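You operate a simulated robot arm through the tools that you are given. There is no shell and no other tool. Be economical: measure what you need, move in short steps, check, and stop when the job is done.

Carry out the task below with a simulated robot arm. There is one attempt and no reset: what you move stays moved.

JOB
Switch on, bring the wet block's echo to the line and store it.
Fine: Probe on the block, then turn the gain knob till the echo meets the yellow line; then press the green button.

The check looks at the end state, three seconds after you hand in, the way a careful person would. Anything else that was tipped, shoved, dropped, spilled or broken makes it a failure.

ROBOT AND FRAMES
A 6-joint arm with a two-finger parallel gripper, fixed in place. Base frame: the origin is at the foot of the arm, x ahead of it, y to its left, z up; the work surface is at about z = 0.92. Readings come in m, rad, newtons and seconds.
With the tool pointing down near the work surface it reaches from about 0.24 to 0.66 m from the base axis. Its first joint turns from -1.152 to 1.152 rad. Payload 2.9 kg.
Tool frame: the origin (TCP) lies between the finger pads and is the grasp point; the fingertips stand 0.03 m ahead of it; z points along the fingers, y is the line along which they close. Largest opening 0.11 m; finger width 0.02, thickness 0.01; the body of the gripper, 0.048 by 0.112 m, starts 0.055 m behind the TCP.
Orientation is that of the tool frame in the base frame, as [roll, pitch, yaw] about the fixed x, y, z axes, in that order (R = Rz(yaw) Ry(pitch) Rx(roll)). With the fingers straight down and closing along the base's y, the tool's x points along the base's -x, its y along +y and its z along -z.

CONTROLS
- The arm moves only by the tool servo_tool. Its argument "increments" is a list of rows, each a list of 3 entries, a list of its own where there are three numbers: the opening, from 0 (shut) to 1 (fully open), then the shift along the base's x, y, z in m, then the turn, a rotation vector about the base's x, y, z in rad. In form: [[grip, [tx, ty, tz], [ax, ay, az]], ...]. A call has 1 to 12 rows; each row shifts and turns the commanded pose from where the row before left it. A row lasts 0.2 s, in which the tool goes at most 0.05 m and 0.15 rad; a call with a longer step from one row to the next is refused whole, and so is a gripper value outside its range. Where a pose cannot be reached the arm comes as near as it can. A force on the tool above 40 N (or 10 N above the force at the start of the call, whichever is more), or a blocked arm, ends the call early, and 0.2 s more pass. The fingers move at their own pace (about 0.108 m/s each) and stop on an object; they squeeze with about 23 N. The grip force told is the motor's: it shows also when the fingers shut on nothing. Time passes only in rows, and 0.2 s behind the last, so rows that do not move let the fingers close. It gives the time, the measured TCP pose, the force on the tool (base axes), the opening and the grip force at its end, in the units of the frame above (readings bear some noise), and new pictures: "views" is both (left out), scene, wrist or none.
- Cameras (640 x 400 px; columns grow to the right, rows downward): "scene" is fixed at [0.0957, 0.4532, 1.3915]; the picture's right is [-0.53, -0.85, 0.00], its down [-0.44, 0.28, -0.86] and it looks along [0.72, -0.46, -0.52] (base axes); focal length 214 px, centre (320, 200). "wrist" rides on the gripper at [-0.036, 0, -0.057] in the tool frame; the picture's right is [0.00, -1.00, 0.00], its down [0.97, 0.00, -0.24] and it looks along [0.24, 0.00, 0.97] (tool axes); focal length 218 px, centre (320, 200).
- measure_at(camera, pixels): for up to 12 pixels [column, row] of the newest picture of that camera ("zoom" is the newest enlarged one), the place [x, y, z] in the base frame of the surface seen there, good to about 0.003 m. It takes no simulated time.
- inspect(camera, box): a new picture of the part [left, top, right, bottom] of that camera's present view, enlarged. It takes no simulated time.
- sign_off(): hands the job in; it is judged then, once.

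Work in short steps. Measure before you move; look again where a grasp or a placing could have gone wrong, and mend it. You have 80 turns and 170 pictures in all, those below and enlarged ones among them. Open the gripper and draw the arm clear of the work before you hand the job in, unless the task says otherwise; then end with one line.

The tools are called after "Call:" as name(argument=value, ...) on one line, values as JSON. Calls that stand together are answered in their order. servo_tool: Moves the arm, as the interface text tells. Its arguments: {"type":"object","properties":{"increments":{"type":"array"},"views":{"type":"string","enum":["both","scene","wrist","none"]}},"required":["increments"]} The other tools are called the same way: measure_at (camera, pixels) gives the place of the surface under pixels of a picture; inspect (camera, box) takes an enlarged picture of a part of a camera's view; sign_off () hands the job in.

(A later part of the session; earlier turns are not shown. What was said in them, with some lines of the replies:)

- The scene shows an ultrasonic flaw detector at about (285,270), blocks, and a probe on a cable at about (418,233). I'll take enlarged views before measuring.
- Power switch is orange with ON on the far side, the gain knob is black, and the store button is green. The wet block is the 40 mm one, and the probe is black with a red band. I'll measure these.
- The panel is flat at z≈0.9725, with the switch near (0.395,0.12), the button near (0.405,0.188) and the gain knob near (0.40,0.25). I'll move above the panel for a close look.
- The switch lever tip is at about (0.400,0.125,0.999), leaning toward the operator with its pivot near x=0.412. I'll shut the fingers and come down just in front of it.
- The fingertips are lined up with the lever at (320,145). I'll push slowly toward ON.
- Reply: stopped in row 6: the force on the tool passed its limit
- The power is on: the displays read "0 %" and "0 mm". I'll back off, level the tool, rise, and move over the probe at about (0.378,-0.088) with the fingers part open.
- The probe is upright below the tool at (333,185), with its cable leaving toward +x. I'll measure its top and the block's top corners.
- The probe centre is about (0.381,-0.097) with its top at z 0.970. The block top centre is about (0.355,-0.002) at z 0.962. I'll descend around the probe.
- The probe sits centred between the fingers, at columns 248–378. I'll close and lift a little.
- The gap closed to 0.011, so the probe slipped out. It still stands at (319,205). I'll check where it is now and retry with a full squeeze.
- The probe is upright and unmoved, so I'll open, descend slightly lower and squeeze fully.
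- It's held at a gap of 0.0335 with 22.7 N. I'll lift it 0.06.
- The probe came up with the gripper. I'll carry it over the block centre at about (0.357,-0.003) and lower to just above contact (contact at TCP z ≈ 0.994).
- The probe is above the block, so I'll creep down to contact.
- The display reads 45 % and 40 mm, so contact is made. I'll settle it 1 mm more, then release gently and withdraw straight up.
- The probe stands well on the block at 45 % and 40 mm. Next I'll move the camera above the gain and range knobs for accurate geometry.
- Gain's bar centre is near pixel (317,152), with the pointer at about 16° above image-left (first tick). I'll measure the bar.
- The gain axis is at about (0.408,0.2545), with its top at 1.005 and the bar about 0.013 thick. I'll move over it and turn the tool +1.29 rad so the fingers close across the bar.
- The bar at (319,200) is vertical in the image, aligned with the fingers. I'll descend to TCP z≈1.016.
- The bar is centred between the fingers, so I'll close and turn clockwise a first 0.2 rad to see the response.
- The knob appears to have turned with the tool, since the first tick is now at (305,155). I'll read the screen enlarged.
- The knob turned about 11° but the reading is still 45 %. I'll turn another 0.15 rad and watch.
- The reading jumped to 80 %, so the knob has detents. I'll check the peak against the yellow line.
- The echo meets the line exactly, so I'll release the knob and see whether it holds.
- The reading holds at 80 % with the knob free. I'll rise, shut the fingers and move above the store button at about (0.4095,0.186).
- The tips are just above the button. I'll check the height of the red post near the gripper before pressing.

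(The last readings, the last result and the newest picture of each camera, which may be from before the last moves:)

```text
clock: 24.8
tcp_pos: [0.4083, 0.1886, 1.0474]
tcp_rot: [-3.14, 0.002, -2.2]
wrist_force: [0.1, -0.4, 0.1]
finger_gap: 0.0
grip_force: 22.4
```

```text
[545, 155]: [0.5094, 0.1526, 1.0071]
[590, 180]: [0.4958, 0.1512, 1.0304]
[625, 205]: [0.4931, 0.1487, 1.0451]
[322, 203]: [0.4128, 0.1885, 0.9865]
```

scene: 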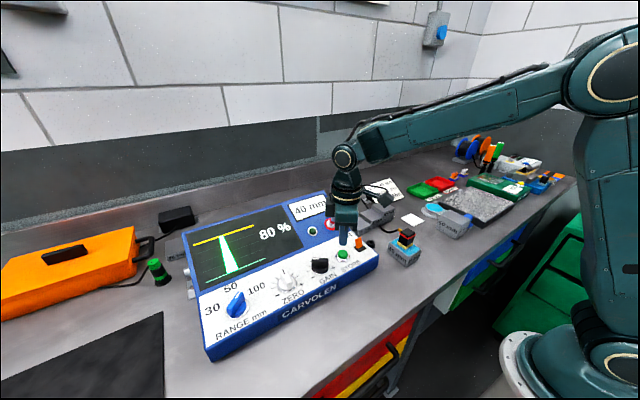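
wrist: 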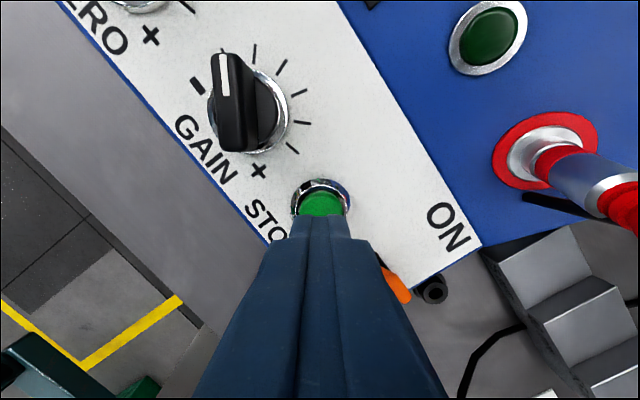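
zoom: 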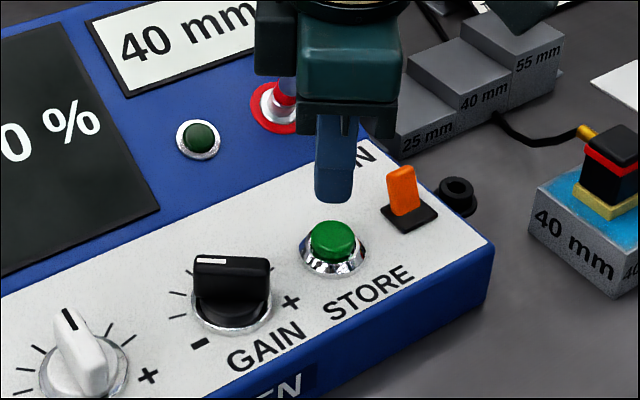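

The post tops out near z 1.05 and stands clear of the gripper body. I'll press down in small steps, then lift.

Call:
servo_tool(increments=[[0, [0.001, -0.0015, -0.02], [0, 0, 0]], [0, [0, 0, -0.007], [0, 0, 0]], [0, [0, 0, -0.003], [0, 0, 0]], [0, [0, 0, -0.002], [0, 0, 0]], [0, [0, 0, -0.002], [0, 0, 0]], [0, [0, 0, 0], [0, 0, 0]]], views="both")

Call:
inspect(camera="scene", box=[180, 190, 390, 350])

```text
clock: 26.2
tcp_pos: [0.4103, 0.1842, 1.0127]
tcp_rot: [3.141, 0.001, -2.202]
wrist_force: [-0.4, 1.4, 3.1]
finger_gap: 0.0
grip_force: 22.9
```

scene: 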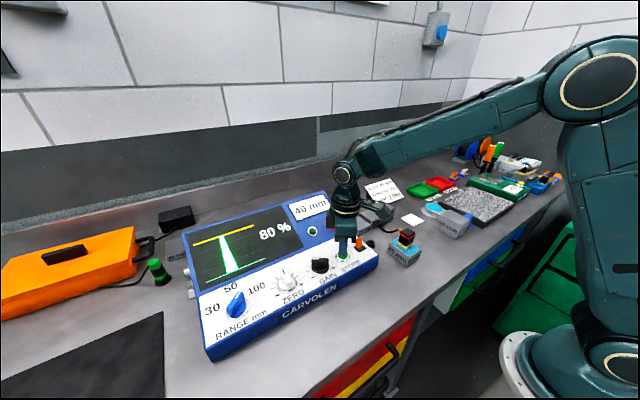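
wrist: 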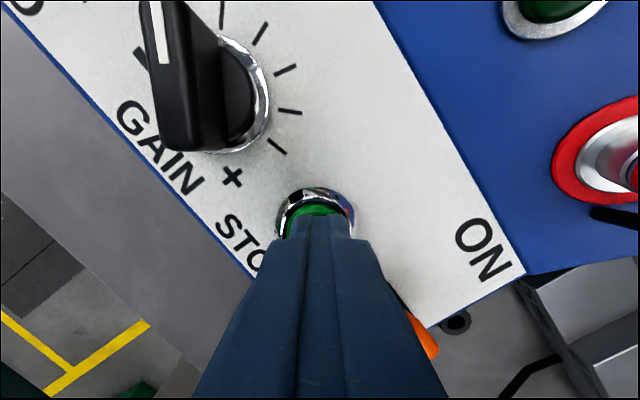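

```text
2.50 times, centred on (285, 270) of scene
```

zoom: 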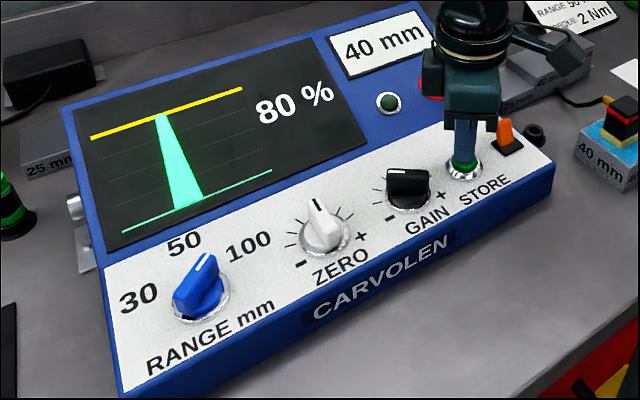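

The force is only 3 N and the lamp is still dark, so the button isn't fully in. I'll press a few mm deeper.

Call:
servo_tool(increments=[[0, [0, 0, -0.002], [0, 0, 0]], [0, [0, 0, -0.002], [0, 0, 0]], [0, [0, 0, 0], [0, 0, 0]]], views="scene")

Call:
inspect(camera="scene", box=[180, 190, 390, 350])

```text
clock: 27.0
tcp_pos: [0.4091, 0.1852, 1.0101]
tcp_rot: [3.141, 0.003, -2.206]
wrist_force: [-1.7, -0.7, 6.6]
finger_gap: 0.0
grip_force: 23.5
```

scene: 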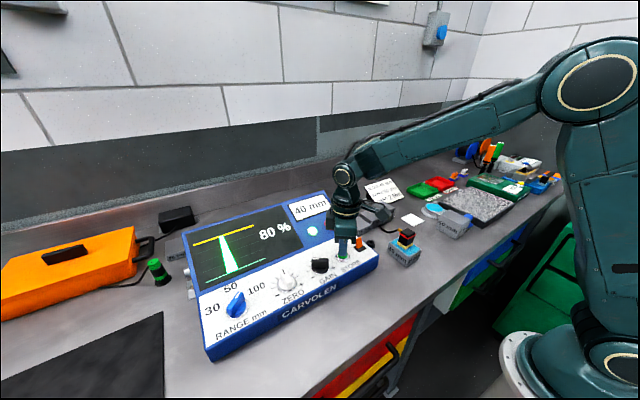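

```text
2.50 times, centred on (285, 270) of scene
```

zoom: 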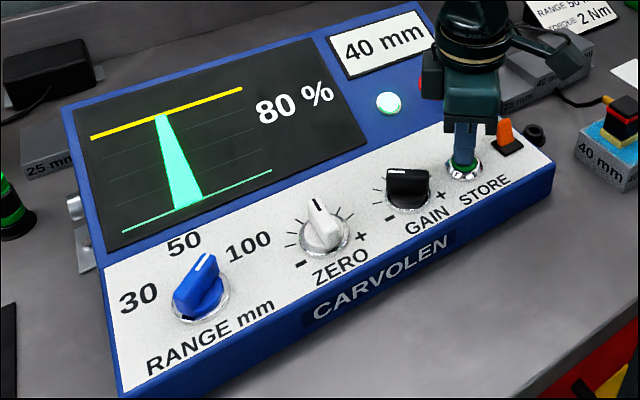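

The store lamp is lit. I'll lift straight up, draw back toward the base, and open the gripper.

Call:
servo_tool(increments=[[0, [0, 0, 0.01], [0, 0, 0]], [0, [0, 0, 0.04], [0, 0, 0]], [0, [0, 0, 0.05], [0, 0, 0]], [0, [-0.02, 0, 0.045], [0, 0, 0]], [0.5, [-0.03, 0, 0.04], [0, 0, 0]], [0.8, [-0.03, 0, 0.03], [0, 0, 0]], [1, [-0.02, 0, 0], [0, 0, 0]], [1, [0, 0, 0], [0, 0, 0]]], views="both")

Call:
inspect(camera="scene", box=[180, 180, 440, 350])

```text
clock: 28.8
tcp_pos: [0.3083, 0.1841, 1.2234]
tcp_rot: [3.141, 0.002, -2.204]
wrist_force: [0.4, 0.1, 0.5]
finger_gap: 0.1101
grip_force: 0.1
```

scene: 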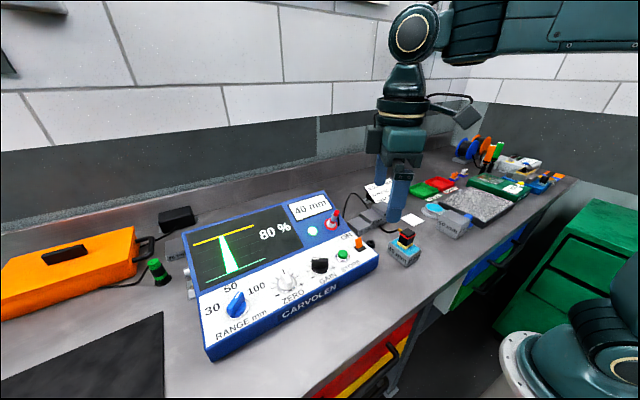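
wrist: 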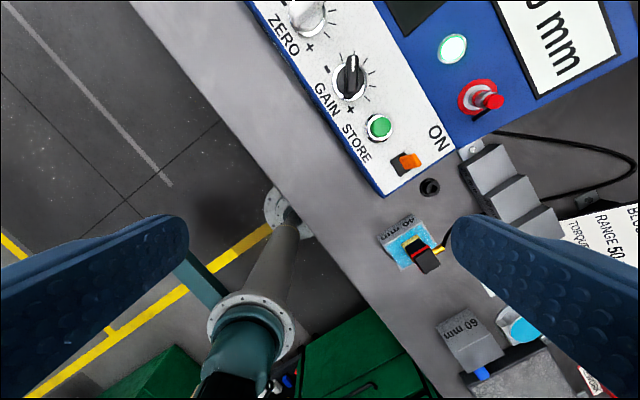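

```text
2.35 times, centred on (310, 265) of scene
```

zoom: 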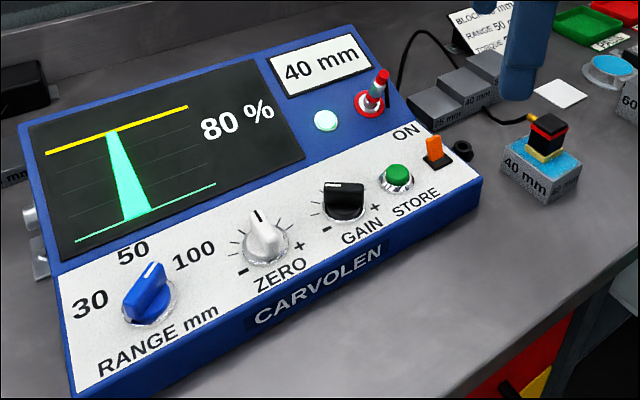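

The unit is on, the echo holds on the line at 80 %, the store lamp is lit and the probe stands on the block. The arm is clear with the gripper open, so I'll hand in.

Call:
sign_off()

```text
The job is handed in.
```

I switched the unit on, put the probe on the wet 40 mm block, raised the gain until its echo met the yellow line (80 %), and pressed store, which lit the lamp. I left the range knob alone: a card on the bench says 50 mm, but the job didn't ask for it to be changed.
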